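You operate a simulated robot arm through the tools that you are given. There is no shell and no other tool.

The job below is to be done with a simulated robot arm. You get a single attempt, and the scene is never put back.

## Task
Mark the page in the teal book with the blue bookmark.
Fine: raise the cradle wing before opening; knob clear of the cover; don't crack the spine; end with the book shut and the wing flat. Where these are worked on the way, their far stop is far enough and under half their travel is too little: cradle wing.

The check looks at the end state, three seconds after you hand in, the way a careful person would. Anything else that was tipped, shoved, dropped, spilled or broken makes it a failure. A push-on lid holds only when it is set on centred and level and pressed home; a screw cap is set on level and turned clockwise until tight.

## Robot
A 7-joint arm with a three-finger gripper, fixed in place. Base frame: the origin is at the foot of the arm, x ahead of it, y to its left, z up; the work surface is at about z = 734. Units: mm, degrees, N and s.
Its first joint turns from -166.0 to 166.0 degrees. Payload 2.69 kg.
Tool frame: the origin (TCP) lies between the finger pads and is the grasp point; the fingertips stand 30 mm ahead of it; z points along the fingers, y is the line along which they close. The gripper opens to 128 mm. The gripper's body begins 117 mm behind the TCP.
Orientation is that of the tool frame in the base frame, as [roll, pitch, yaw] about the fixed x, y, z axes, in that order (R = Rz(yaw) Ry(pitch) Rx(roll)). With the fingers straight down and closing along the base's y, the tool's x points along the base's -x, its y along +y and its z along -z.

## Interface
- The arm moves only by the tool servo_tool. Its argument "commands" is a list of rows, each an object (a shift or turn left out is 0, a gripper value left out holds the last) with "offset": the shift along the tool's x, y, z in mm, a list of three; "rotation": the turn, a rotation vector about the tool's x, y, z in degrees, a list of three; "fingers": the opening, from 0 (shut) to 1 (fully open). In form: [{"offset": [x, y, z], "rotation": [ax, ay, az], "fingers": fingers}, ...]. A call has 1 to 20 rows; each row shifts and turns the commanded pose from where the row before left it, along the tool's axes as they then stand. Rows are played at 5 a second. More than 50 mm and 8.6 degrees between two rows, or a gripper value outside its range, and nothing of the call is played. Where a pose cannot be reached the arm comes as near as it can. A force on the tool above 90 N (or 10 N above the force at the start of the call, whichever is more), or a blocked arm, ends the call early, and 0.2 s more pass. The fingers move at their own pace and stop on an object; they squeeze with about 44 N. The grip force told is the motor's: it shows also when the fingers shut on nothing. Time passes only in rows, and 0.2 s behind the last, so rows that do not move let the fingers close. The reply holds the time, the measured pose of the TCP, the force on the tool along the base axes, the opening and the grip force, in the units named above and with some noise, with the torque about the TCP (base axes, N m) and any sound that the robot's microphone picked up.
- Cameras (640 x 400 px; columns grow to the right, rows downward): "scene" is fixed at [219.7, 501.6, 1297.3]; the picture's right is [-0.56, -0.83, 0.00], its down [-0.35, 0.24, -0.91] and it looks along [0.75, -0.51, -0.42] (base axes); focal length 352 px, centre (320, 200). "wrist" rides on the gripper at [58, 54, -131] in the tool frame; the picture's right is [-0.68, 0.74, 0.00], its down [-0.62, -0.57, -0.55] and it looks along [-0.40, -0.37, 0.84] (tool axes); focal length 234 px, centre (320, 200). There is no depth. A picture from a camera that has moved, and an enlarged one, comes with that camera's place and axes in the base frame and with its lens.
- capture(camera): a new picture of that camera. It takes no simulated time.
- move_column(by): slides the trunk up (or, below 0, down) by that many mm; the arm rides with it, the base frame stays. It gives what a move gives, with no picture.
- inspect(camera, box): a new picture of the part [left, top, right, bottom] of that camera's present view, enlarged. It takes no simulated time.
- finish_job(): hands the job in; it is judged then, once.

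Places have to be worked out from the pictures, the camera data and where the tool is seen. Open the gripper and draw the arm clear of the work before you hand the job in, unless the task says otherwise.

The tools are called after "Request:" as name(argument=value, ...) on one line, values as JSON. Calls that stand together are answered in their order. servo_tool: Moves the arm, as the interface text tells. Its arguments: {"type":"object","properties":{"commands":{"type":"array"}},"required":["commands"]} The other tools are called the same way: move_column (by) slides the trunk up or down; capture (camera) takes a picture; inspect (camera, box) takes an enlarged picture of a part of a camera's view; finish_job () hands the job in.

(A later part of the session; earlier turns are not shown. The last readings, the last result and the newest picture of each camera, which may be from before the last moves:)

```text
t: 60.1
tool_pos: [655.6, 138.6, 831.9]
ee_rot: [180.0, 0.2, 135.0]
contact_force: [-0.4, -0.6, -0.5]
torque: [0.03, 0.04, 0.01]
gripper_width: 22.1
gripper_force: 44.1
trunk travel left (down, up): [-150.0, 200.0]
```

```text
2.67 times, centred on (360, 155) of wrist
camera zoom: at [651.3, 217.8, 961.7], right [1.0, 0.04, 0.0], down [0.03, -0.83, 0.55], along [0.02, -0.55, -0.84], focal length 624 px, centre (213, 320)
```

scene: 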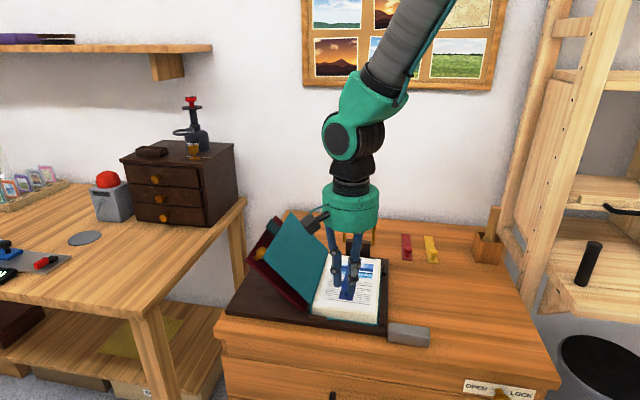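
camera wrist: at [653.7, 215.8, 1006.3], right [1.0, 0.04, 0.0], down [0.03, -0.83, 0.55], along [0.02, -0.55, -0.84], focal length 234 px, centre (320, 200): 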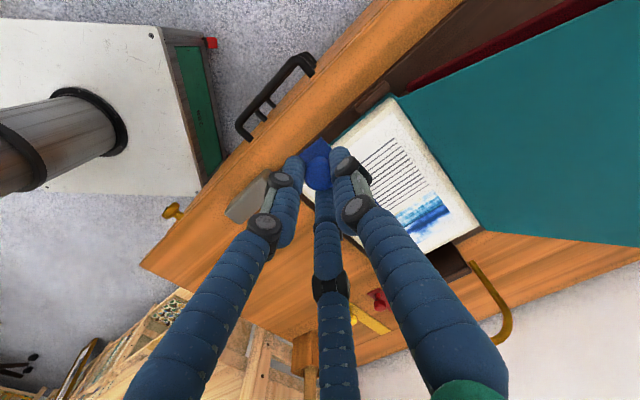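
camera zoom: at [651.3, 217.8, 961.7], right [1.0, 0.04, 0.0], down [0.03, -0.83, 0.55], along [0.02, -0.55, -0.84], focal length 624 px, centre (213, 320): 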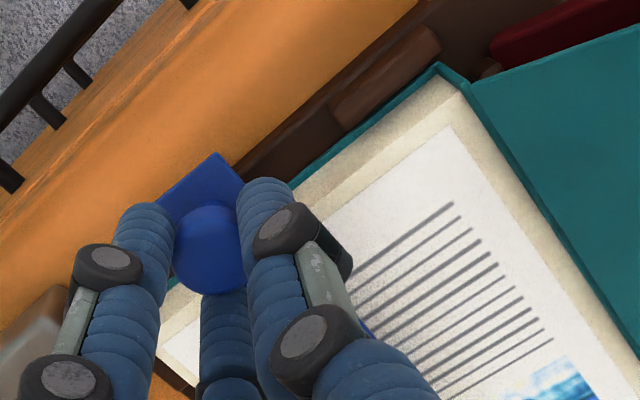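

I'll enlarge the area around the book's near edge to tell the page top from its near face.

Request:
inspect(camera="wrist", box=[330, 90, 450, 165])

Request:
inspect(camera="scene", box=[320, 280, 400, 340])

```text
5.33 times, centred on (390, 128) of wrist
camera zoom: at [651.3, 217.8, 961.7], right [1.0, 0.04, 0.0], down [0.03, -0.83, 0.55], along [0.02, -0.55, -0.84], focal length 1249 px, centre (-53, 587)
```

zoom: 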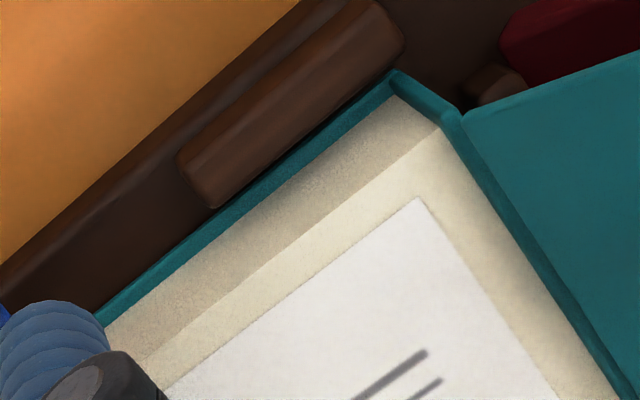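

```text
6.67 times, centred on (360, 310) of scene
camera zoom: at [219.7, 501.6, 1297.3], right [-0.56, -0.83, 0.0], down [-0.35, 0.24, -0.91], along [0.75, -0.51, -0.42], focal length 2344 px, centre (53, -533)
```

zoom: 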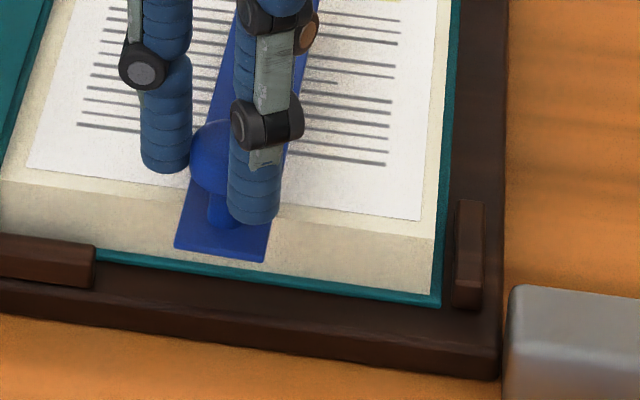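

The cover's near edge is at a≈387 and the page edge at ≈390, so the knob cap clears by about 9 mm; I'll shift 2 mm back for better balance. Then I'll lower in small steps while watching vertical force.

Request:
servo_tool(commands=[{"offset": [-2, 0, 3]}, {"offset": [0, 0, 3]}, {"offset": [0, 0, 3]}, {"offset": [0, 0, 2]}, {"offset": [0, 0, 0]}])

Request:
inspect(camera="scene", box=[320, 270, 400, 330])

```text
t: 61.4
tool_pos: [655.2, 136.0, 819.8]
ee_rot: [180.0, 0.1, 134.9]
contact_force: [0.8, -0.2, 0.0]
torque: [0.01, 0.02, 0.0]
gripper_width: 22.2
gripper_force: 43.4
trunk travel left (down, up): [-150.0, 200.0]
```

```text
6.67 times, centred on (360, 300) of scene
camera zoom: at [219.7, 501.6, 1297.3], right [-0.56, -0.83, 0.0], down [-0.35, 0.24, -0.91], along [0.75, -0.51, -0.42], focal length 2344 px, centre (53, -467)
```

zoom: 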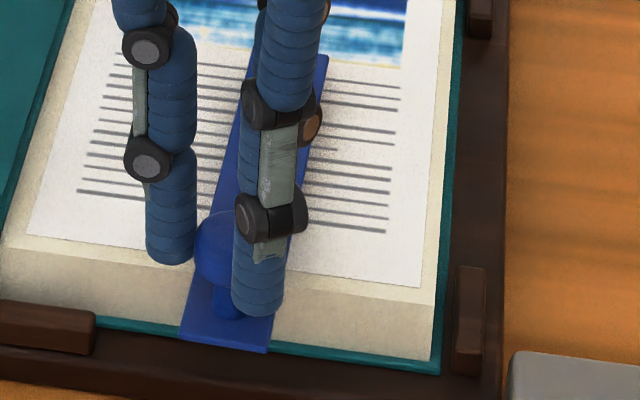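

No contact yet at TCP z≈819. Continuing down in 1.5 mm steps.

Request:
servo_tool(commands=[{"offset": [0, 0, 1.5]}, {"offset": [0, 0, 1.5]}, {"offset": [0, 0, 1.5]}, {"offset": [0, 0, 1.5]}, {"offset": [0, 0, 0]}])

Request:
inspect(camera="scene", box=[320, 270, 400, 330])

```text
t: 62.5
tool_pos: [655.5, 137.7, 813.6]
ee_rot: [-180.0, 0.2, 134.9]
contact_force: [0.5, -0.5, -0.3]
torque: [-0.01, 0.03, 0.01]
gripper_width: 22.3
gripper_force: 43.9
trunk travel left (down, up): [-150.0, 200.0]
```

```text
6.67 times, centred on (360, 300) of scene
camera zoom: at [219.7, 501.6, 1297.3], right [-0.56, -0.83, 0.0], down [-0.35, 0.24, -0.91], along [0.75, -0.51, -0.42], focal length 2344 px, centre (53, -467)
```

zoom: 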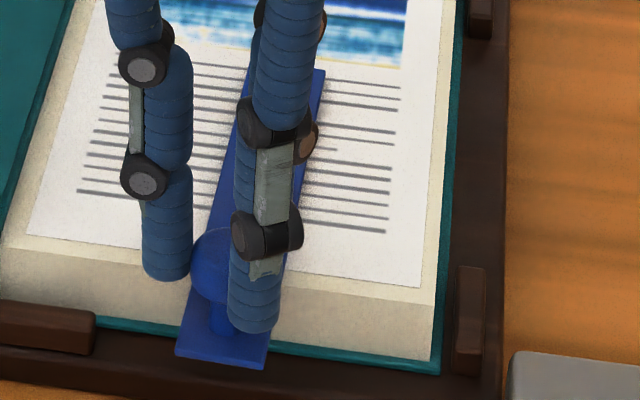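

Still free at z≈813.5. I'll continue down, since the page should be within the next several millimetres.

Request:
servo_tool(commands=[{"offset": [0, 0, 1.5]}, {"offset": [0, 0, 1.5]}, {"offset": [0, 0, 1]}, {"offset": [0, 0, 0]}])

Request:
servo_tool(commands=[{"offset": [0, 0, 1]}, {"offset": [0, 0, 1]}, {"offset": [0, 0, 0]}])

Request:
inspect(camera="scene", box=[320, 270, 400, 330])

```text
t: 63.5
tool_pos: [656.7, 139.0, 811.3]
ee_rot: [179.9, 0.2, 134.8]
contact_force: [-0.5, 0.5, 10.1]
torque: [-0.22, -0.18, 0.0]
gripper_width: 22.3
gripper_force: 44.3
trunk travel left (down, up): [-150.0, 200.0]
```

```text
t: 64.3
tool_pos: [655.9, 137.5, 809.6]
ee_rot: [179.8, 0.3, 135.0]
contact_force: [-1.2, 7.0, 29.1]
torque: [-0.16, -0.33, 0.09]
gripper_width: 22.3
gripper_force: 43.8
trunk travel left (down, up): [-150.0, 200.0]
```

```text
6.67 times, centred on (360, 300) of scene
camera zoom: at [219.7, 501.6, 1297.3], right [-0.56, -0.83, 0.0], down [-0.35, 0.24, -0.91], along [0.75, -0.51, -0.42], focal length 2344 px, centre (53, -467)
```

zoom: 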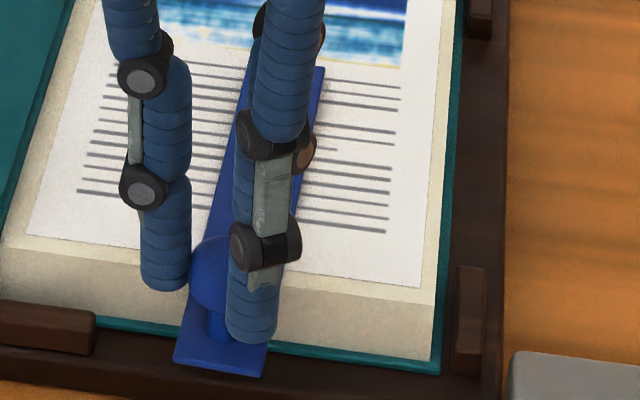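

Contact: about 29 N upward, acting around a≈395, so the strip rests on the page at its near edge. I'll ease up 1.8 mm to unload it, then open the fingers a little.

Request:
servo_tool(commands=[{"offset": [0, 0, -1.8]}, {"offset": [0, 0, 0]}])

Request:
servo_tool(commands=[{"fingers": 0.2}, {"offset": [0, 0, 0]}, {"fingers": 0.27}, {"offset": [0, 0, 0]}, {"offset": [0, 0, 0]}])

Request:
inspect(camera="scene", box=[320, 270, 400, 330])

Request:
inspect(camera="wrist", box=[240, 110, 400, 210])

```text
t: 65.0
tool_pos: [655.1, 137.6, 809.6]
ee_rot: [-180.0, 0.2, 134.9]
contact_force: [3.5, 2.4, 14.8]
torque: [-0.12, -0.46, 0.12]
gripper_width: 22.0
gripper_force: 43.7
trunk travel left (down, up): [-150.0, 200.0]
```

```text
t: 66.2
tool_pos: [656.2, 137.9, 810.3]
ee_rot: [180.0, 0.2, 134.9]
contact_force: [-0.2, 1.2, -0.2]
torque: [-0.04, 0.0, 0.01]
gripper_width: 34.4
gripper_force: 0.1
trunk travel left (down, up): [-150.0, 200.0]
```

```text
6.67 times, centred on (360, 300) of scene
camera zoom: at [219.7, 501.6, 1297.3], right [-0.56, -0.83, 0.0], down [-0.35, 0.24, -0.91], along [0.75, -0.51, -0.42], focal length 2344 px, centre (53, -467)
```

zoom: 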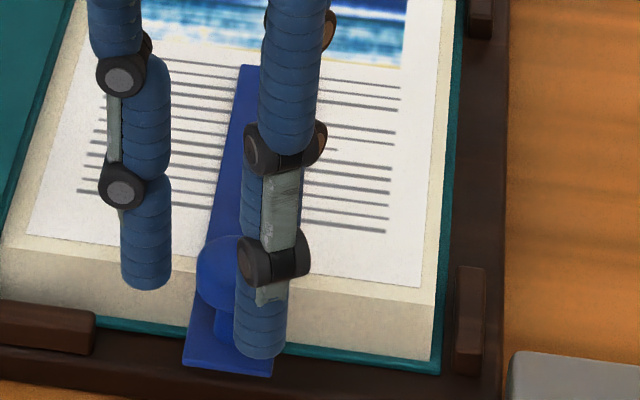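

```text
4.00 times, centred on (320, 160) of wrist
camera zoom: at [652.6, 216.6, 940.1], right [1.0, 0.04, 0.0], down [0.03, -0.83, 0.55], along [0.02, -0.55, -0.84], focal length 937 px, centre (320, 360)
```

zoom: 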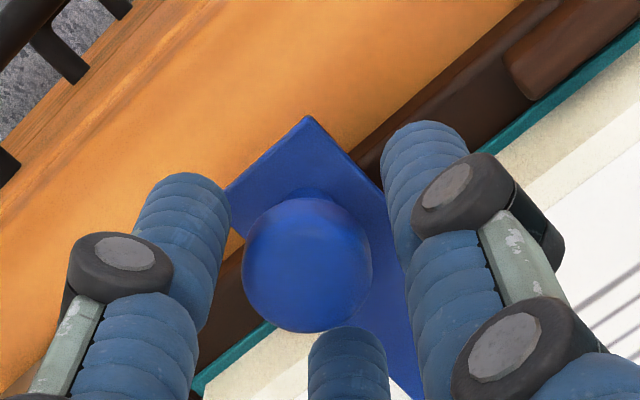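

Released cleanly: no force, and the bookmark hasn't moved. I'll open a bit more and retreat straight up, then check that it stays put.

Request:
servo_tool(commands=[{"fingers": 0.32}, {"offset": [0, 0, -5]}, {"offset": [0, 0, -10]}, {"offset": [0, 0, -20]}, {"offset": [0, 0, -30]}, {"offset": [0, 0, -40]}, {"offset": [0, 0, -40]}, {"offset": [0, 0, 0]}])

Request:
inspect(camera="scene", box=[290, 240, 410, 340])

Request:
capture(camera="wrist")

```text
t: 68.0
tool_pos: [654.1, 137.4, 953.9]
ee_rot: [179.9, 0.2, 134.9]
contact_force: [-0.7, -0.9, 0.3]
torque: [-0.02, -0.02, 0.0]
gripper_width: 41.0
gripper_force: 0.1
trunk travel left (down, up): [-150.0, 200.0]
```

```text
4.00 times, centred on (350, 290) of scene
camera zoom: at [219.7, 501.6, 1297.3], right [-0.56, -0.83, 0.0], down [-0.35, 0.24, -0.91], along [0.75, -0.51, -0.42], focal length 1406 px, centre (200, -160)
```

zoom: 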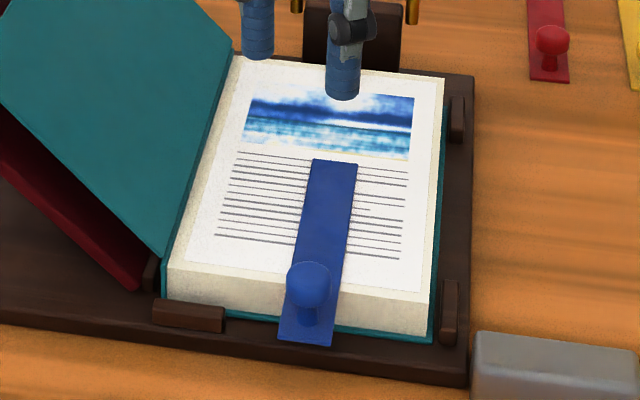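

```text
taken
camera wrist: at [650.3, 215.9, 1084.2], right [1.0, 0.04, 0.0], down [0.03, -0.83, 0.55], along [0.02, -0.55, -0.84], focal length 234 px, centre (320, 200)
```

wrist: 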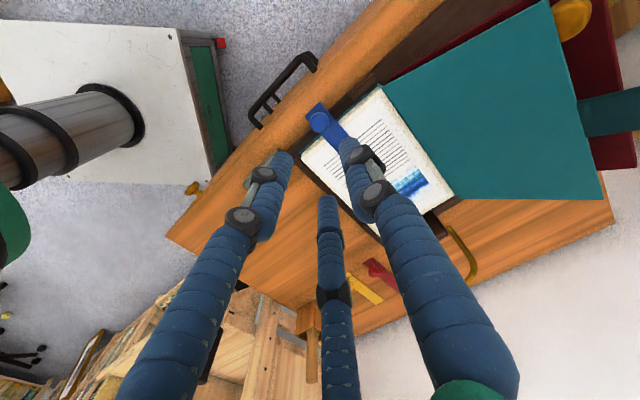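

The bookmark lies on the page with its knob overhanging the near edge. I'll zoom in to verify the knob's clearance beyond the cover edge.

Request:
inspect(camera="wrist", box=[270, 70, 430, 170])

Request:
inspect(camera="scene", box=[340, 290, 400, 335])

```text
4.00 times, centred on (350, 120) of wrist
camera zoom: at [650.3, 215.9, 1084.2], right [1.0, 0.04, 0.0], down [0.03, -0.83, 0.55], along [0.02, -0.55, -0.84], focal length 937 px, centre (200, 520)
```

zoom: 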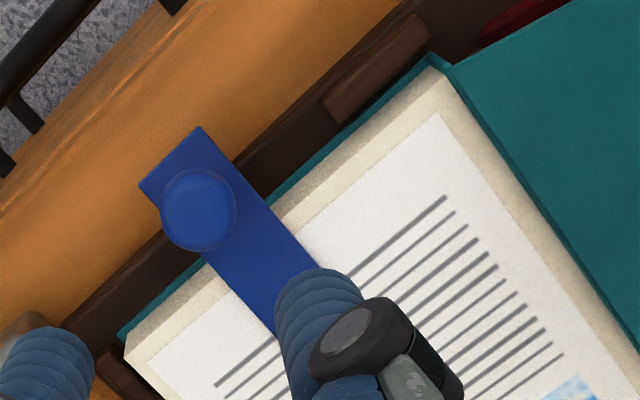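

```text
8.89 times, centred on (370, 312) of scene
camera zoom: at [219.7, 501.6, 1297.3], right [-0.56, -0.83, 0.0], down [-0.35, 0.24, -0.91], along [0.75, -0.51, -0.42], focal length 3125 px, centre (-124, -800)
```

zoom: 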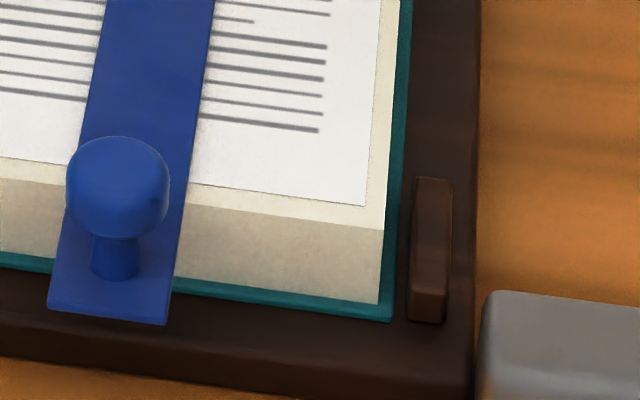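

The bookmark is well placed, with its knob clear of the book's near edge. Next is closing: I'll hover above the tab with one finger on the wing side and two on the page side, and measure where the tab sits.

Request:
servo_tool(commands=[{"offset": [0, 0, -25]}, {"offset": [0, 0, -25]}, {"offset": [-26, 34.6, 0], "fingers": 0.55}, {"offset": [-26, 34.6, 0]}, {"offset": [-26, 34.6, 0]}, {"offset": [-26, 34.6, 0]}, {"offset": [-26, 34.6, 0]}, {"offset": [0, 0, 0]}])

Request:
capture(camera="wrist")

Request:
inspect(camera="scene", box=[230, 160, 410, 330])

```text
t: 69.8
tool_pos: [872.2, 170.4, 1004.2]
ee_rot: [180.0, 0.2, 135.0]
contact_force: [0.3, 0.0, -0.4]
torque: [-0.01, 0.06, 0.01]
gripper_width: 70.7
gripper_force: 0.1
trunk travel left (down, up): [-150.0, 200.0]
```

```text
taken
camera wrist: at [869.0, 249.4, 1134.1], right [1.0, 0.04, 0.0], down [0.03, -0.83, 0.55], along [0.02, -0.55, -0.84], focal length 234 px, centre (320, 200)
```

wrist: 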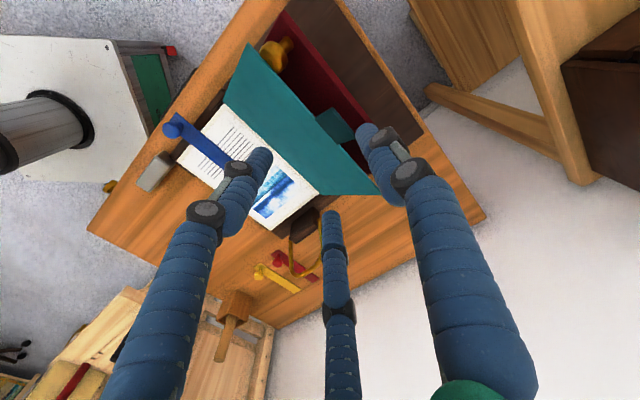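

```text
2.35 times, centred on (320, 245) of scene
camera zoom: at [219.7, 501.6, 1297.3], right [-0.56, -0.83, 0.0], down [-0.35, 0.24, -0.91], along [0.75, -0.51, -0.42], focal length 827 px, centre (320, 94)
```

zoom: 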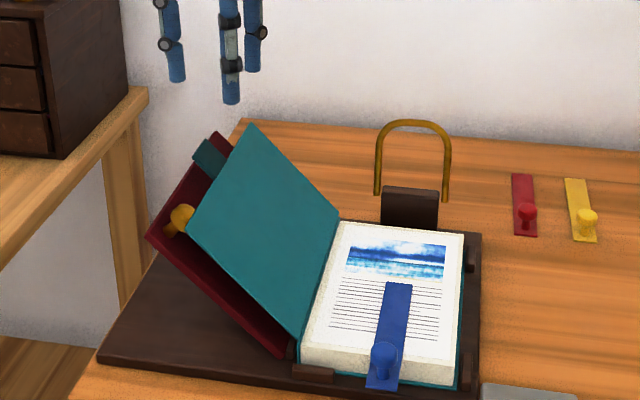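

I'll zoom in on the tab and wing edge from above.

Request:
inspect(camera="wrist", box=[240, 20, 400, 120])

Request:
inspect(camera="wrist", box=[280, 80, 400, 155])

Request:
inspect(camera="scene", box=[255, 200, 345, 275])

```text
4.00 times, centred on (320, 70) of wrist
camera zoom: at [869.0, 249.4, 1134.1], right [1.0, 0.04, 0.0], down [0.03, -0.83, 0.55], along [0.02, -0.55, -0.84], focal length 937 px, centre (320, 720)
```

zoom: 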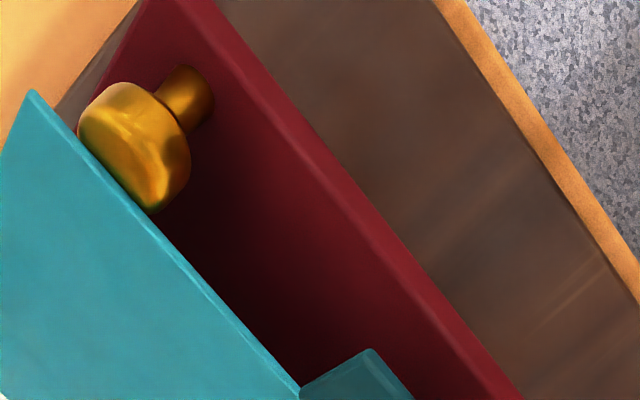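

```text
5.33 times, centred on (340, 118) of wrist
camera zoom: at [869.0, 249.4, 1134.1], right [1.0, 0.04, 0.0], down [0.03, -0.83, 0.55], along [0.02, -0.55, -0.84], focal length 1249 px, centre (213, 640)
```

zoom: 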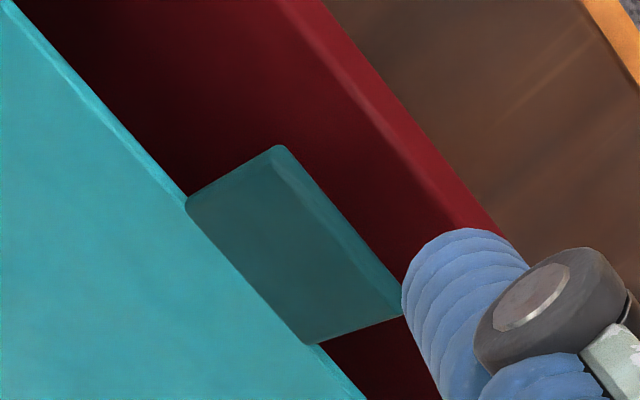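

```text
5.33 times, centred on (300, 238) of scene
camera zoom: at [219.7, 501.6, 1297.3], right [-0.56, -0.83, 0.0], down [-0.35, 0.24, -0.91], along [0.75, -0.51, -0.42], focal length 1875 px, centre (427, 0)
```

zoom: 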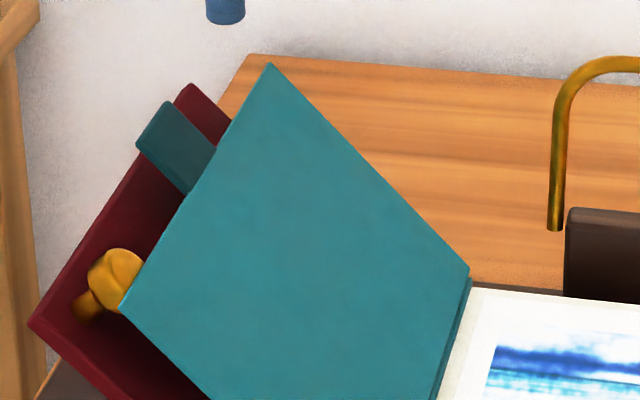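

In the tool frame the tab's outer edge is 30 mm to the left of the axis (l≈766, z≈899) and the wing's edge about 42 mm left. I'll shift 3 mm and lower until the wing-side finger's tip is level with the tab edge, then check.

Request:
servo_tool(commands=[{"offset": [-1.5, 3, 20]}, {"offset": [0, 0, 25]}, {"offset": [0, 0, 20]}, {"offset": [0, 0, 10]}, {"offset": [0, 0, 0]}])

Request:
inspect(camera="wrist", box=[240, 70, 400, 170])

Request:
inspect(camera="scene", box=[245, 180, 345, 260])

```text
t: 71.0
tool_pos: [873.1, 169.8, 929.4]
ee_rot: [-180.0, 0.2, 134.9]
contact_force: [-0.2, 0.5, -0.4]
torque: [0.0, 0.0, 0.0]
gripper_width: 70.2
gripper_force: 0.1
trunk travel left (down, up): [-150.0, 200.0]
```

```text
4.00 times, centred on (320, 120) of wrist
camera zoom: at [869.6, 248.0, 1059.9], right [1.0, 0.04, 0.0], down [0.03, -0.83, 0.55], along [0.02, -0.55, -0.84], focal length 937 px, centre (320, 520)
```

zoom: 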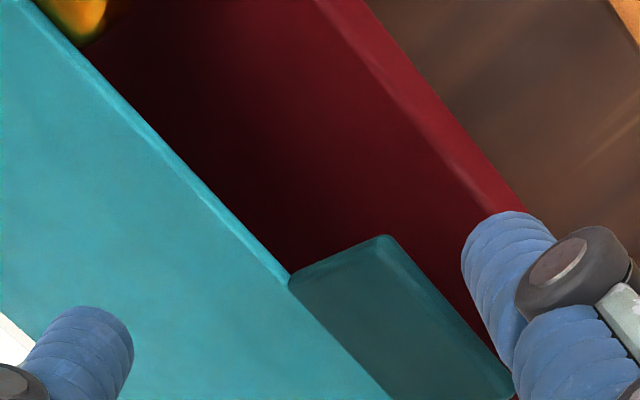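

```text
5.00 times, centred on (295, 220) of scene
camera zoom: at [219.7, 501.6, 1297.3], right [-0.56, -0.83, 0.0], down [-0.35, 0.24, -0.91], along [0.75, -0.51, -0.42], focal length 1758 px, centre (445, 100)
```

zoom: 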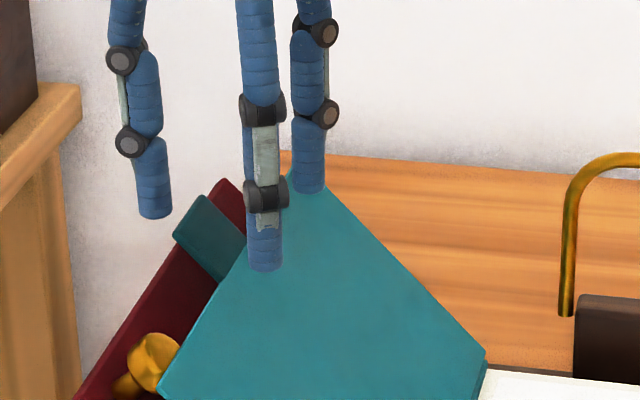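

The tab edge is about 6 mm inside the wing-side finger at the same height. I'll give 3 mm more clearance and lower 20 mm so that finger hooks behind the tab, staying above the wing.

Request:
servo_tool(commands=[{"offset": [0, 3, 4]}, {"offset": [0, 0, 6]}, {"offset": [0, 0, 5]}, {"offset": [0, 0, 5]}, {"offset": [0, 0, 0]}])

Request:
inspect(camera="wrist", box=[240, 90, 400, 190])

Request:
inspect(camera="scene", box=[245, 190, 345, 270])

```text
t: 72.2
tool_pos: [875.1, 170.9, 911.3]
ee_rot: [-180.0, 0.1, 134.9]
contact_force: [0.7, -0.8, -0.4]
torque: [0.01, -0.01, 0.0]
gripper_width: 70.5
gripper_force: 0.0
trunk travel left (down, up): [-150.0, 200.0]
```

```text
4.00 times, centred on (320, 140) of wrist
camera zoom: at [871.1, 249.4, 1040.4], right [1.0, 0.04, 0.0], down [0.03, -0.83, 0.55], along [0.02, -0.55, -0.84], focal length 937 px, centre (320, 440)
```

zoom: 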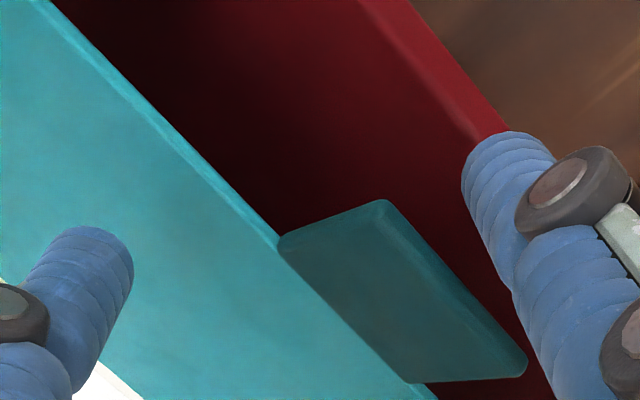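

```text
5.00 times, centred on (295, 230) of scene
camera zoom: at [219.7, 501.6, 1297.3], right [-0.56, -0.83, 0.0], down [-0.35, 0.24, -0.91], along [0.75, -0.51, -0.42], focal length 1758 px, centre (445, 50)
```

zoom: 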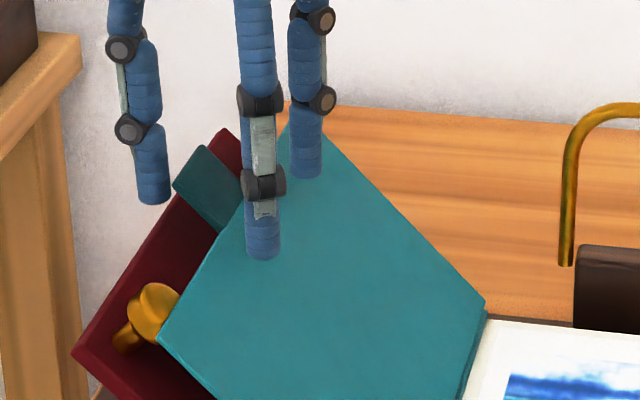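

The finger tip is now about 19 mm below the tab's edge and 7 mm behind it, with no contact. I'll start drawing the cover back along its arc.

Request:
servo_tool(commands=[{"offset": [0, -6.5, 0]}, {"offset": [0, -9.3, -6]}, {"offset": [0, -9.3, -6]}, {"offset": [0, 0, 0]}])

Request:
inspect(camera="scene", box=[230, 170, 390, 290])

Request:
inspect(camera="wrist", box=[240, 90, 400, 190])

```text
t: 73.2
tool_pos: [857.4, 153.0, 923.1]
ee_rot: [-180.0, 0.2, 134.9]
contact_force: [-0.2, 0.6, -0.1]
torque: [-0.03, 0.03, -0.01]
gripper_width: 70.2
gripper_force: 0.0
trunk travel left (down, up): [-150.0, 200.0]
```

```text
3.33 times, centred on (310, 230) of scene
camera zoom: at [219.7, 501.6, 1297.3], right [-0.56, -0.83, 0.0], down [-0.35, 0.24, -0.91], along [0.75, -0.51, -0.42], focal length 1172 px, centre (353, 100)
```

zoom: 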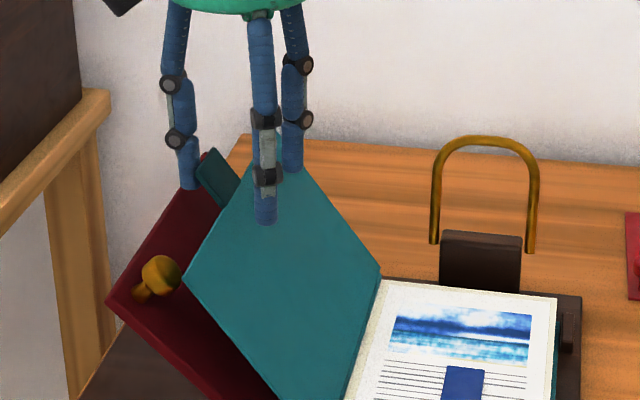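

```text
4.00 times, centred on (320, 140) of wrist
camera zoom: at [854.5, 231.8, 1053.2], right [1.0, 0.04, 0.0], down [0.03, -0.83, 0.55], along [0.02, -0.55, -0.84], focal length 937 px, centre (320, 440)
```

zoom: 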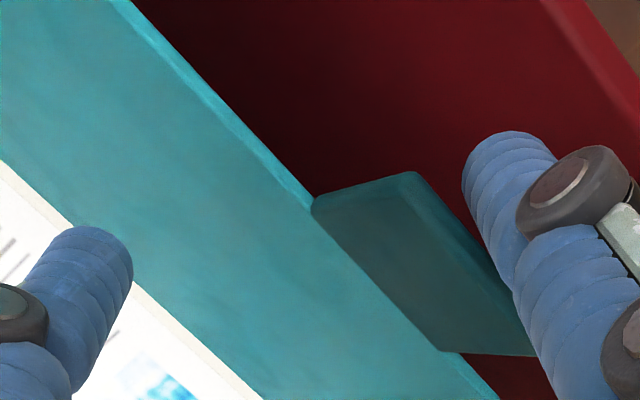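

The cover has come away from the wing knob and follows the finger. Continuing along the arc toward vertical.

Request:
servo_tool(commands=[{"offset": [0, -13.7, -6.5]}, {"offset": [0, -13.7, -6.5]}, {"offset": [0, -14.9, -4]}, {"offset": [0, -14.9, -4]}, {"offset": [0, 0, 0]}])

Request:
inspect(camera="scene", box=[230, 150, 390, 290])

Request:
inspect(camera="wrist", box=[240, 90, 400, 190])

```text
t: 74.3
tool_pos: [816.0, 112.4, 944.1]
ee_rot: [179.9, 0.3, 134.9]
contact_force: [0.0, 0.6, -0.7]
torque: [0.03, -0.01, 0.0]
gripper_width: 70.7
gripper_force: 0.0
trunk travel left (down, up): [-150.0, 200.0]
```

```text
2.86 times, centred on (310, 220) of scene
camera zoom: at [219.7, 501.6, 1297.3], right [-0.56, -0.83, 0.0], down [-0.35, 0.24, -0.91], along [0.75, -0.51, -0.42], focal length 1004 px, centre (349, 143)
```

zoom: 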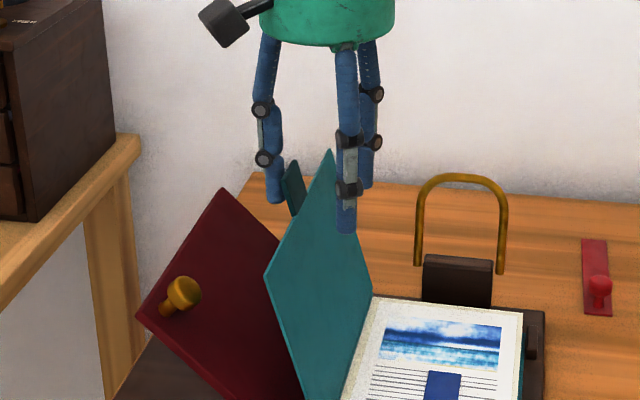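

```text
4.00 times, centred on (320, 140) of wrist
camera zoom: at [813.0, 191.6, 1074.8], right [1.0, 0.04, 0.0], down [0.03, -0.83, 0.55], along [0.02, -0.55, -0.84], focal length 937 px, centre (320, 440)
```

zoom: 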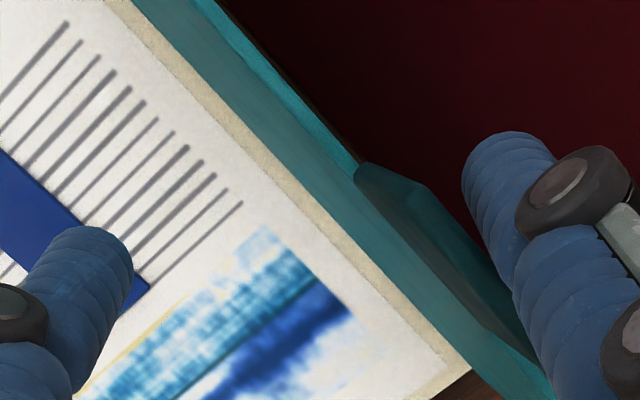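

About 105° now. I'll bring it to about 97°, then lower the hand so the two page-side fingers reach below the cover's free edge and can catch it.

Request:
servo_tool(commands=[{"offset": [0, -12.5, -2]}, {"offset": [0, -12.0, 0]}, {"offset": [0, 0, 15]}, {"offset": [0, 0, 15]}, {"offset": [0, 0, 15]}, {"offset": [0, 0, 0]}])

Request:
inspect(camera="scene", box=[230, 150, 390, 290])

Request:
capture(camera="wrist")

```text
t: 75.8
tool_pos: [799.5, 93.5, 900.9]
ee_rot: [180.0, 0.3, 134.9]
contact_force: [0.1, -0.1, 0.5]
torque: [0.0, 0.01, 0.03]
gripper_width: 70.6
gripper_force: 0.0
trunk travel left (down, up): [-150.0, 200.0]
```

```text
2.86 times, centred on (310, 220) of scene
camera zoom: at [219.7, 501.6, 1297.3], right [-0.56, -0.83, 0.0], down [-0.35, 0.24, -0.91], along [0.75, -0.51, -0.42], focal length 1004 px, centre (349, 143)
```

zoom: 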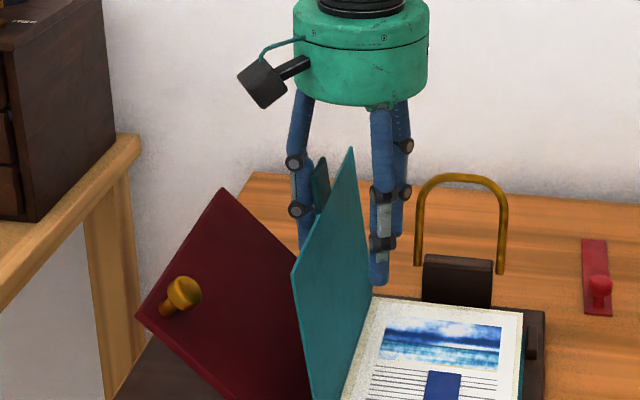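

```text
taken
camera wrist: at [795.2, 173.4, 1031.4], right [1.0, 0.04, 0.0], down [0.03, -0.83, 0.55], along [0.02, -0.55, -0.84], focal length 234 px, centre (320, 200)
```

wrist: 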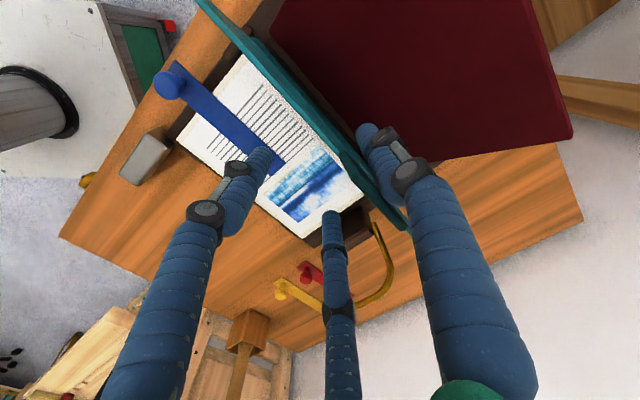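

The cover stands at about 98° between the fingers and the bookmark is undisturbed. I'll push it past vertical so it comes to rest on the two page-side fingers.

Request:
servo_tool(commands=[{"offset": [0, -10, 0]}, {"offset": [0, -10, 0]}, {"offset": [0, -10, 0]}, {"offset": [0, -9.5, 0]}, {"offset": [0, 0, 0]}, {"offset": [0, 0, 0]}])

Request:
inspect(camera="scene", box=[230, 150, 410, 310])

Request:
capture(camera="wrist")

```text
t: 77.2
tool_pos: [770.7, 67.1, 900.0]
ee_rot: [180.0, 0.0, 134.9]
contact_force: [-1.0, -1.0, -0.6]
torque: [0.01, -0.01, 0.03]
gripper_width: 70.5
gripper_force: 0.0
trunk travel left (down, up): [-150.0, 200.0]
```

```text
2.50 times, centred on (320, 230) of scene
camera zoom: at [219.7, 501.6, 1297.3], right [-0.56, -0.83, 0.0], down [-0.35, 0.24, -0.91], along [0.75, -0.51, -0.42], focal length 879 px, centre (320, 125)
```

zoom: 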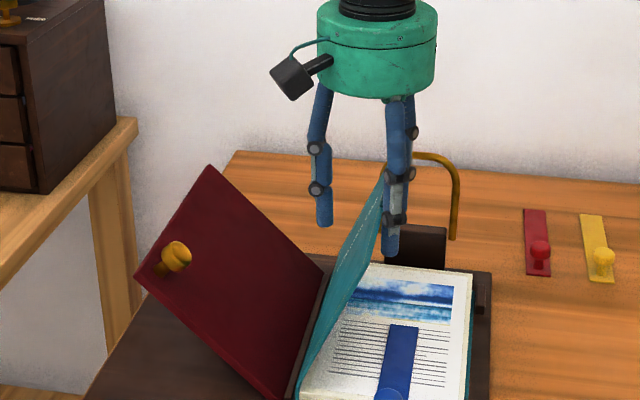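

```text
taken
camera wrist: at [767.4, 146.4, 1029.7], right [1.0, 0.04, 0.0], down [0.03, -0.83, 0.55], along [0.02, -0.55, -0.84], focal length 234 px, centre (320, 200)
```

wrist: 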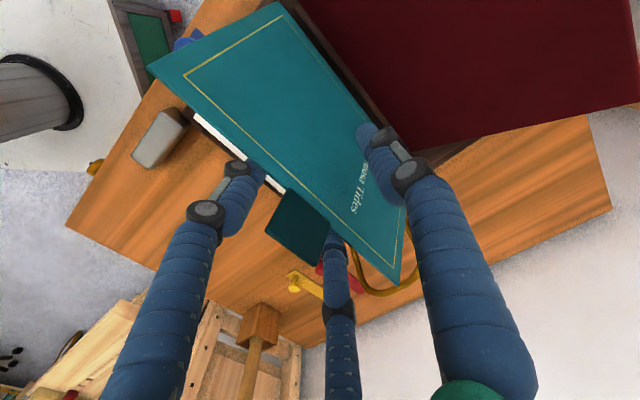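

The cover has tipped over and now leans on the two page-side fingers at about 65°, with the tab between them. I'll move right and down to lower it gradually.

Request:
servo_tool(commands=[{"offset": [0, -11.5, 4]}, {"offset": [0, -11.5, 4]}, {"offset": [0, -10, 8.5]}, {"offset": [0, -10, 8.5]}, {"offset": [0, 0, 0]}])

Request:
inspect(camera="scene", box=[230, 170, 410, 330])

Request:
capture(camera="wrist")

```text
t: 78.3
tool_pos: [739.0, 36.8, 874.8]
ee_rot: [-180.0, 0.1, 134.9]
contact_force: [-1.1, -0.2, 0.9]
torque: [0.02, -0.03, -0.02]
gripper_width: 70.3
gripper_force: 0.2
trunk travel left (down, up): [-150.0, 200.0]
```

```text
2.50 times, centred on (320, 250) of scene
camera zoom: at [219.7, 501.6, 1297.3], right [-0.56, -0.83, 0.0], down [-0.35, 0.24, -0.91], along [0.75, -0.51, -0.42], focal length 879 px, centre (320, 75)
```

zoom: 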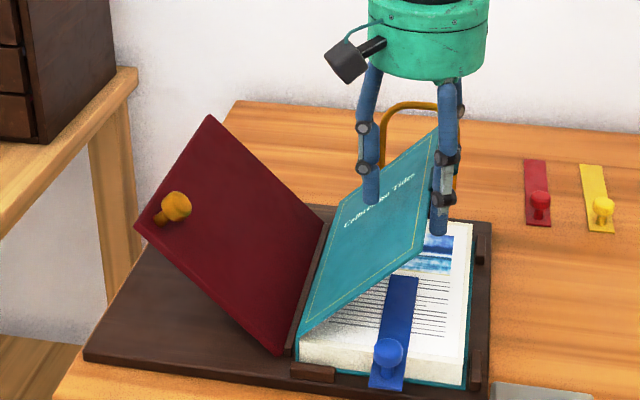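

```text
taken
camera wrist: at [736.0, 115.7, 1004.9], right [1.0, 0.04, 0.0], down [0.03, -0.83, 0.55], along [0.02, -0.55, -0.84], focal length 234 px, centre (320, 200)
```

wrist: 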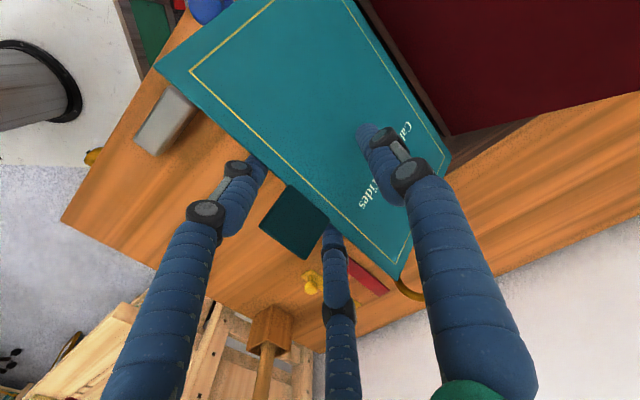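

Lowering is under control at about 45°. Continuing to about 25°.

Request:
servo_tool(commands=[{"offset": [0, -8, 9]}, {"offset": [0, -8, 9]}, {"offset": [0, -6.5, 7]}, {"offset": [0, -6.5, 7]}, {"offset": [0, 0, 0]}])

Request:
inspect(camera="scene", box=[230, 180, 410, 340])

Request:
capture(camera="wrist")

```text
t: 79.5
tool_pos: [719.4, 15.3, 842.7]
ee_rot: [179.9, 0.2, 134.8]
contact_force: [-0.5, -0.2, 0.2]
torque: [0.01, 0.02, -0.02]
gripper_width: 70.8
gripper_force: 0.3
trunk travel left (down, up): [-150.0, 200.0]
```

```text
2.50 times, centred on (320, 260) of scene
camera zoom: at [219.7, 501.6, 1297.3], right [-0.56, -0.83, 0.0], down [-0.35, 0.24, -0.91], along [0.75, -0.51, -0.42], focal length 879 px, centre (320, 50)
```

zoom: 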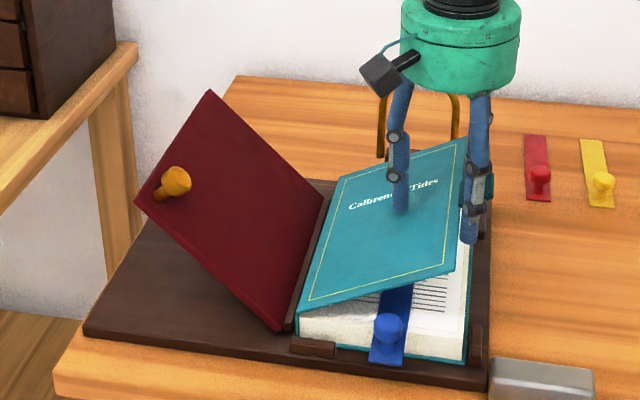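

```text
taken
camera wrist: at [716.4, 94.8, 972.4], right [1.0, 0.04, 0.0], down [0.03, -0.83, 0.55], along [0.02, -0.55, -0.84], focal length 234 px, centre (320, 200)
```

wrist: 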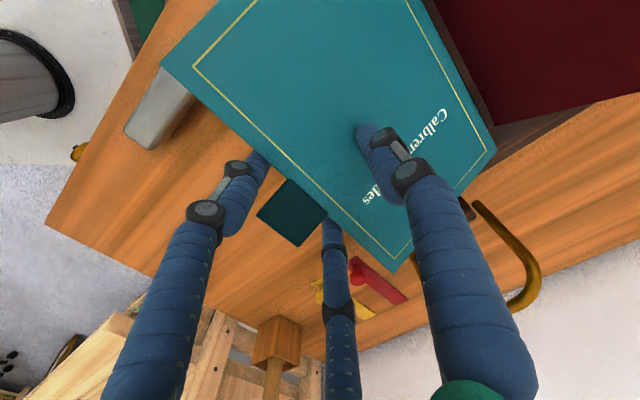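

About 25° now. Two more gentle steps down and right, then I'll slide out so the cover settles onto the strip.

Request:
servo_tool(commands=[{"offset": [0, -4.5, 6.5]}, {"offset": [0, -4.5, 6.5]}, {"offset": [0, 0, 0]}])

Request:
inspect(camera="scene", box=[270, 220, 410, 340])

```text
t: 80.3
tool_pos: [713.6, 9.6, 830.1]
ee_rot: [180.0, 0.2, 134.9]
contact_force: [-0.8, -0.8, -0.3]
torque: [0.04, 0.02, 0.0]
gripper_width: 70.5
gripper_force: 0.1
trunk travel left (down, up): [-150.0, 200.0]
```

```text
3.33 times, centred on (340, 280) of scene
camera zoom: at [219.7, 501.6, 1297.3], right [-0.56, -0.83, 0.0], down [-0.35, 0.24, -0.91], along [0.75, -0.51, -0.42], focal length 1172 px, centre (253, -67)
```

zoom: 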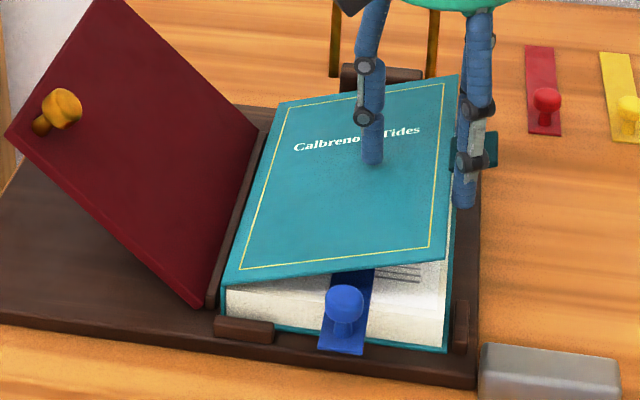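

The cover is about 15° open. I'll slide the hand to the right in small steps to let it settle shut.

Request:
servo_tool(commands=[{"offset": [0, -3, 3]}, {"offset": [0, -3, 3]}, {"offset": [0, -4, 0]}, {"offset": [0, -5, 0]}, {"offset": [0, -5, 0]}, {"offset": [0, 0, 0]}])

Request:
inspect(camera="scene", box=[270, 220, 410, 340])

```text
t: 81.8
tool_pos: [699.1, -4.1, 823.8]
ee_rot: [-180.0, 0.2, 134.9]
contact_force: [-0.4, 0.4, 0.6]
torque: [-0.02, 0.01, 0.01]
gripper_width: 70.4
gripper_force: 0.1
trunk travel left (down, up): [-150.0, 200.0]
```

```text
3.33 times, centred on (340, 280) of scene
camera zoom: at [219.7, 501.6, 1297.3], right [-0.56, -0.83, 0.0], down [-0.35, 0.24, -0.91], along [0.75, -0.51, -0.42], focal length 1172 px, centre (253, -67)
```

zoom: 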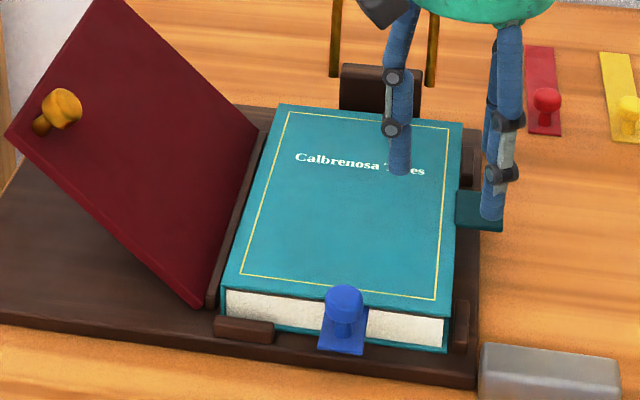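

The book has closed with the bookmark held and its knob outside. I'll rise clear, close the fingers into a pusher, and look at the result from above.

Request:
servo_tool(commands=[{"offset": [0, -4, 0]}, {"offset": [0, 0, -30]}, {"offset": [0, 0, -40]}, {"offset": [0, 0, -40]}, {"offset": [0, 0, -40]}, {"offset": [0, 0, 0], "fingers": 0.02}, {"offset": [0, 0, 0]}])

Request:
capture(camera="wrist")

Request:
inspect(camera="scene", box=[230, 200, 430, 340])

Request:
inspect(camera="scene", box=[325, 285, 405, 335])

```text
t: 83.3
tool_pos: [696.9, -5.2, 975.6]
ee_rot: [-180.0, 0.1, 134.9]
contact_force: [0.0, -0.1, -0.7]
torque: [-0.01, 0.02, 0.0]
gripper_width: 2.8
gripper_force: 0.4
trunk travel left (down, up): [-150.0, 200.0]
```

```text
taken
camera wrist: at [692.4, 72.2, 1104.7], right [1.0, 0.04, 0.0], down [0.03, -0.83, 0.55], along [0.02, -0.55, -0.84], focal length 234 px, centre (320, 200)
```

wrist: 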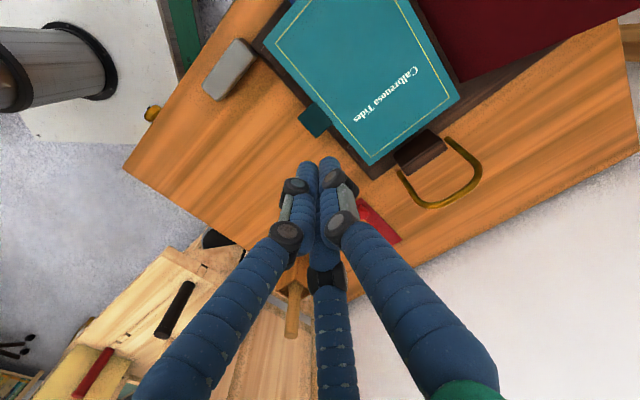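

```text
2.86 times, centred on (330, 270) of scene
camera zoom: at [219.7, 501.6, 1297.3], right [-0.56, -0.83, 0.0], down [-0.35, 0.24, -0.91], along [0.75, -0.51, -0.42], focal length 1004 px, centre (291, 0)
```

zoom: 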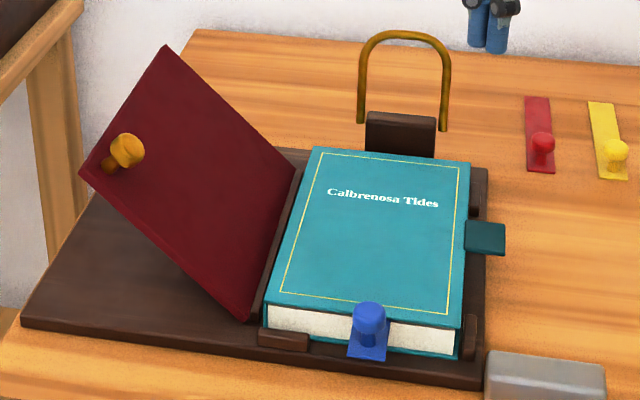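

```text
8.00 times, centred on (365, 310) of scene
camera zoom: at [219.7, 501.6, 1297.3], right [-0.56, -0.83, 0.0], down [-0.35, 0.24, -0.91], along [0.75, -0.51, -0.42], focal length 2812 px, centre (-40, -680)
```

zoom: 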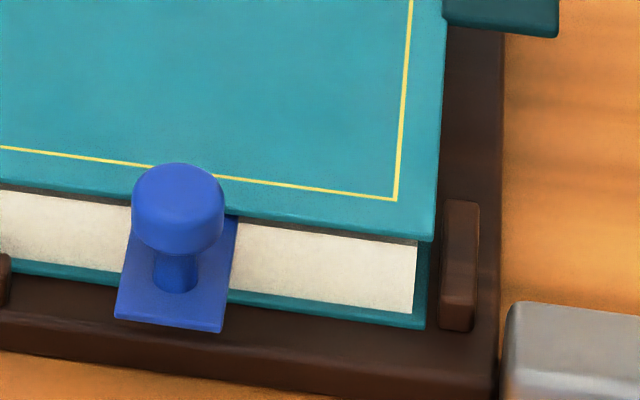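

The book is shut with the blue knob well outside the cover. Now I'll move the closed fingers over the wing's upper face to press it down flat, starting just above the contact point.

Request:
servo_tool(commands=[{"offset": [3.8, 36.1, 0], "fingers": 0.0}, {"offset": [3.8, 36.1, 0]}, {"offset": [3.8, 36.1, 0]}, {"offset": [3.8, 36.1, 0]}, {"offset": [3.8, 36.1, 0]}, {"offset": [3.8, 36.1, 0]}, {"offset": [3.8, 36.1, 0]}, {"offset": [0, 0, 30]}, {"offset": [0, 0, 30]}, {"offset": [0, 0, 0]}])

Request:
inspect(camera="scene", box=[200, 170, 400, 320])

Request:
capture(camera="wrist")

```text
t: 85.5
tool_pos: [858.6, 192.1, 917.2]
ee_rot: [179.9, 0.2, 135.0]
contact_force: [-0.3, 0.8, -0.8]
torque: [0.0, 0.05, -0.01]
gripper_width: 2.0
gripper_force: 31.5
trunk travel left (down, up): [-150.0, 200.0]
```

```text
2.67 times, centred on (300, 245) of scene
camera zoom: at [219.7, 501.6, 1297.3], right [-0.56, -0.83, 0.0], down [-0.35, 0.24, -0.91], along [0.75, -0.51, -0.42], focal length 937 px, centre (373, 80)
```

zoom: 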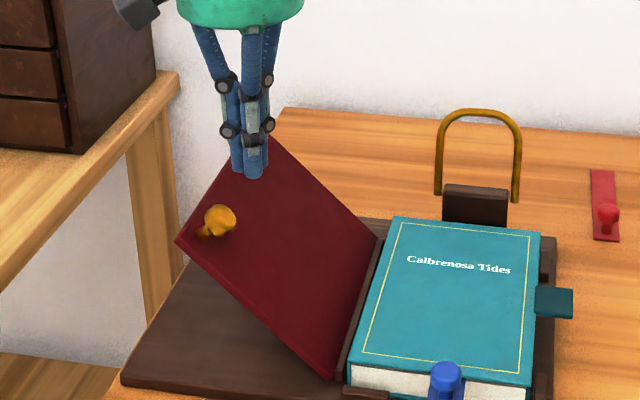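

```text
taken
camera wrist: at [855.3, 270.8, 1046.9], right [1.0, 0.04, 0.0], down [0.03, -0.83, 0.55], along [0.02, -0.55, -0.84], focal length 234 px, centre (320, 200)
```

wrist: 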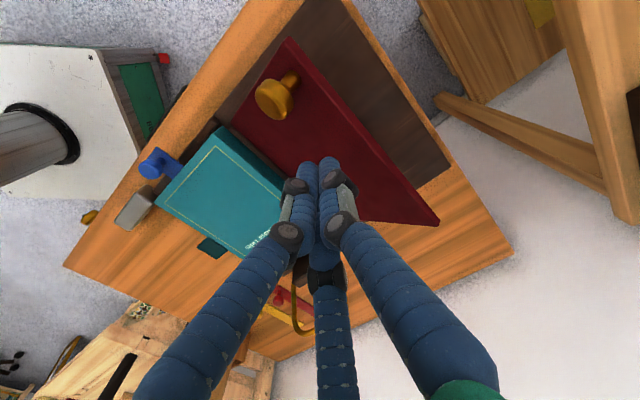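

The closed fingertips are about 35 mm above the wing's face at mid-width. I'll lower to contact and begin pressing along the wing's arc, checking the force.

Request:
servo_tool(commands=[{"offset": [0, 0, 14]}, {"offset": [0, 0, 14]}, {"offset": [0, 4, 9]}, {"offset": [0, 5, 9.5]}, {"offset": [0, 0, 0]}])

Request:
inspect(camera="scene", box=[200, 170, 400, 320])

```text
t: 86.8
tool_pos: [863.4, 197.2, 867.3]
ee_rot: [-180.0, 0.1, 134.9]
contact_force: [-0.6, -0.3, 0.1]
torque: [-0.02, 0.02, 0.01]
gripper_width: 1.9
gripper_force: 31.1
trunk travel left (down, up): [-150.0, 200.0]
```

```text
2.67 times, centred on (300, 245) of scene
camera zoom: at [219.7, 501.6, 1297.3], right [-0.56, -0.83, 0.0], down [-0.35, 0.24, -0.91], along [0.75, -0.51, -0.42], focal length 937 px, centre (373, 80)
```

zoom: 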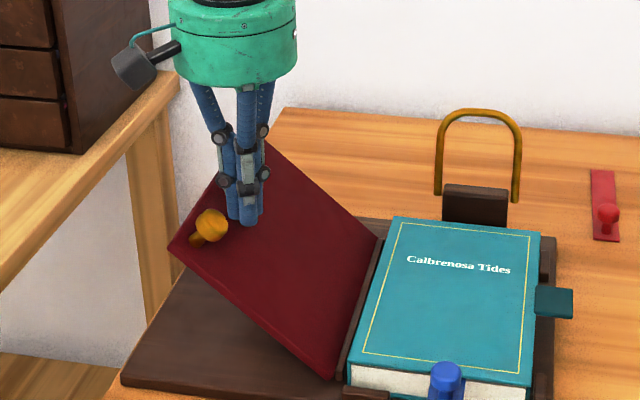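

The wing is moving down with almost no force. Continuing along the arc.

Request:
servo_tool(commands=[{"offset": [0, 7, 10.0]}, {"offset": [0, 6.5, 11]}, {"offset": [0, 5.6, 11.3]}, {"offset": [0, 4.8, 11.6]}, {"offset": [0, 0, 0]}])

Request:
inspect(camera="scene", box=[200, 170, 400, 320])

```text
t: 88.0
tool_pos: [879.7, 211.4, 822.0]
ee_rot: [-180.0, 0.2, 134.9]
contact_force: [0.8, -0.1, 0.2]
torque: [-0.03, 0.01, -0.02]
gripper_width: 1.9
gripper_force: 30.8
trunk travel left (down, up): [-150.0, 200.0]
```

```text
2.67 times, centred on (300, 245) of scene
camera zoom: at [219.7, 501.6, 1297.3], right [-0.56, -0.83, 0.0], down [-0.35, 0.24, -0.91], along [0.75, -0.51, -0.42], focal length 937 px, centre (373, 80)
```

zoom: 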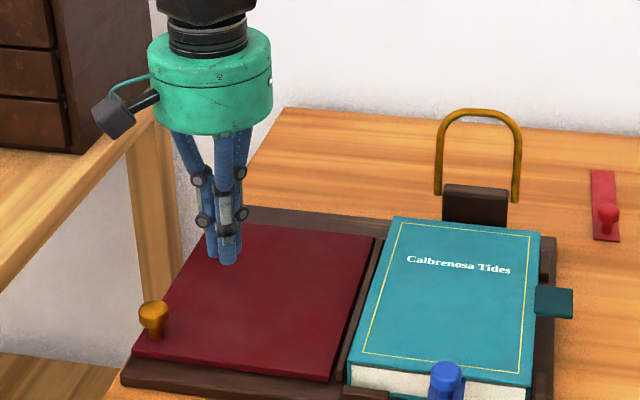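

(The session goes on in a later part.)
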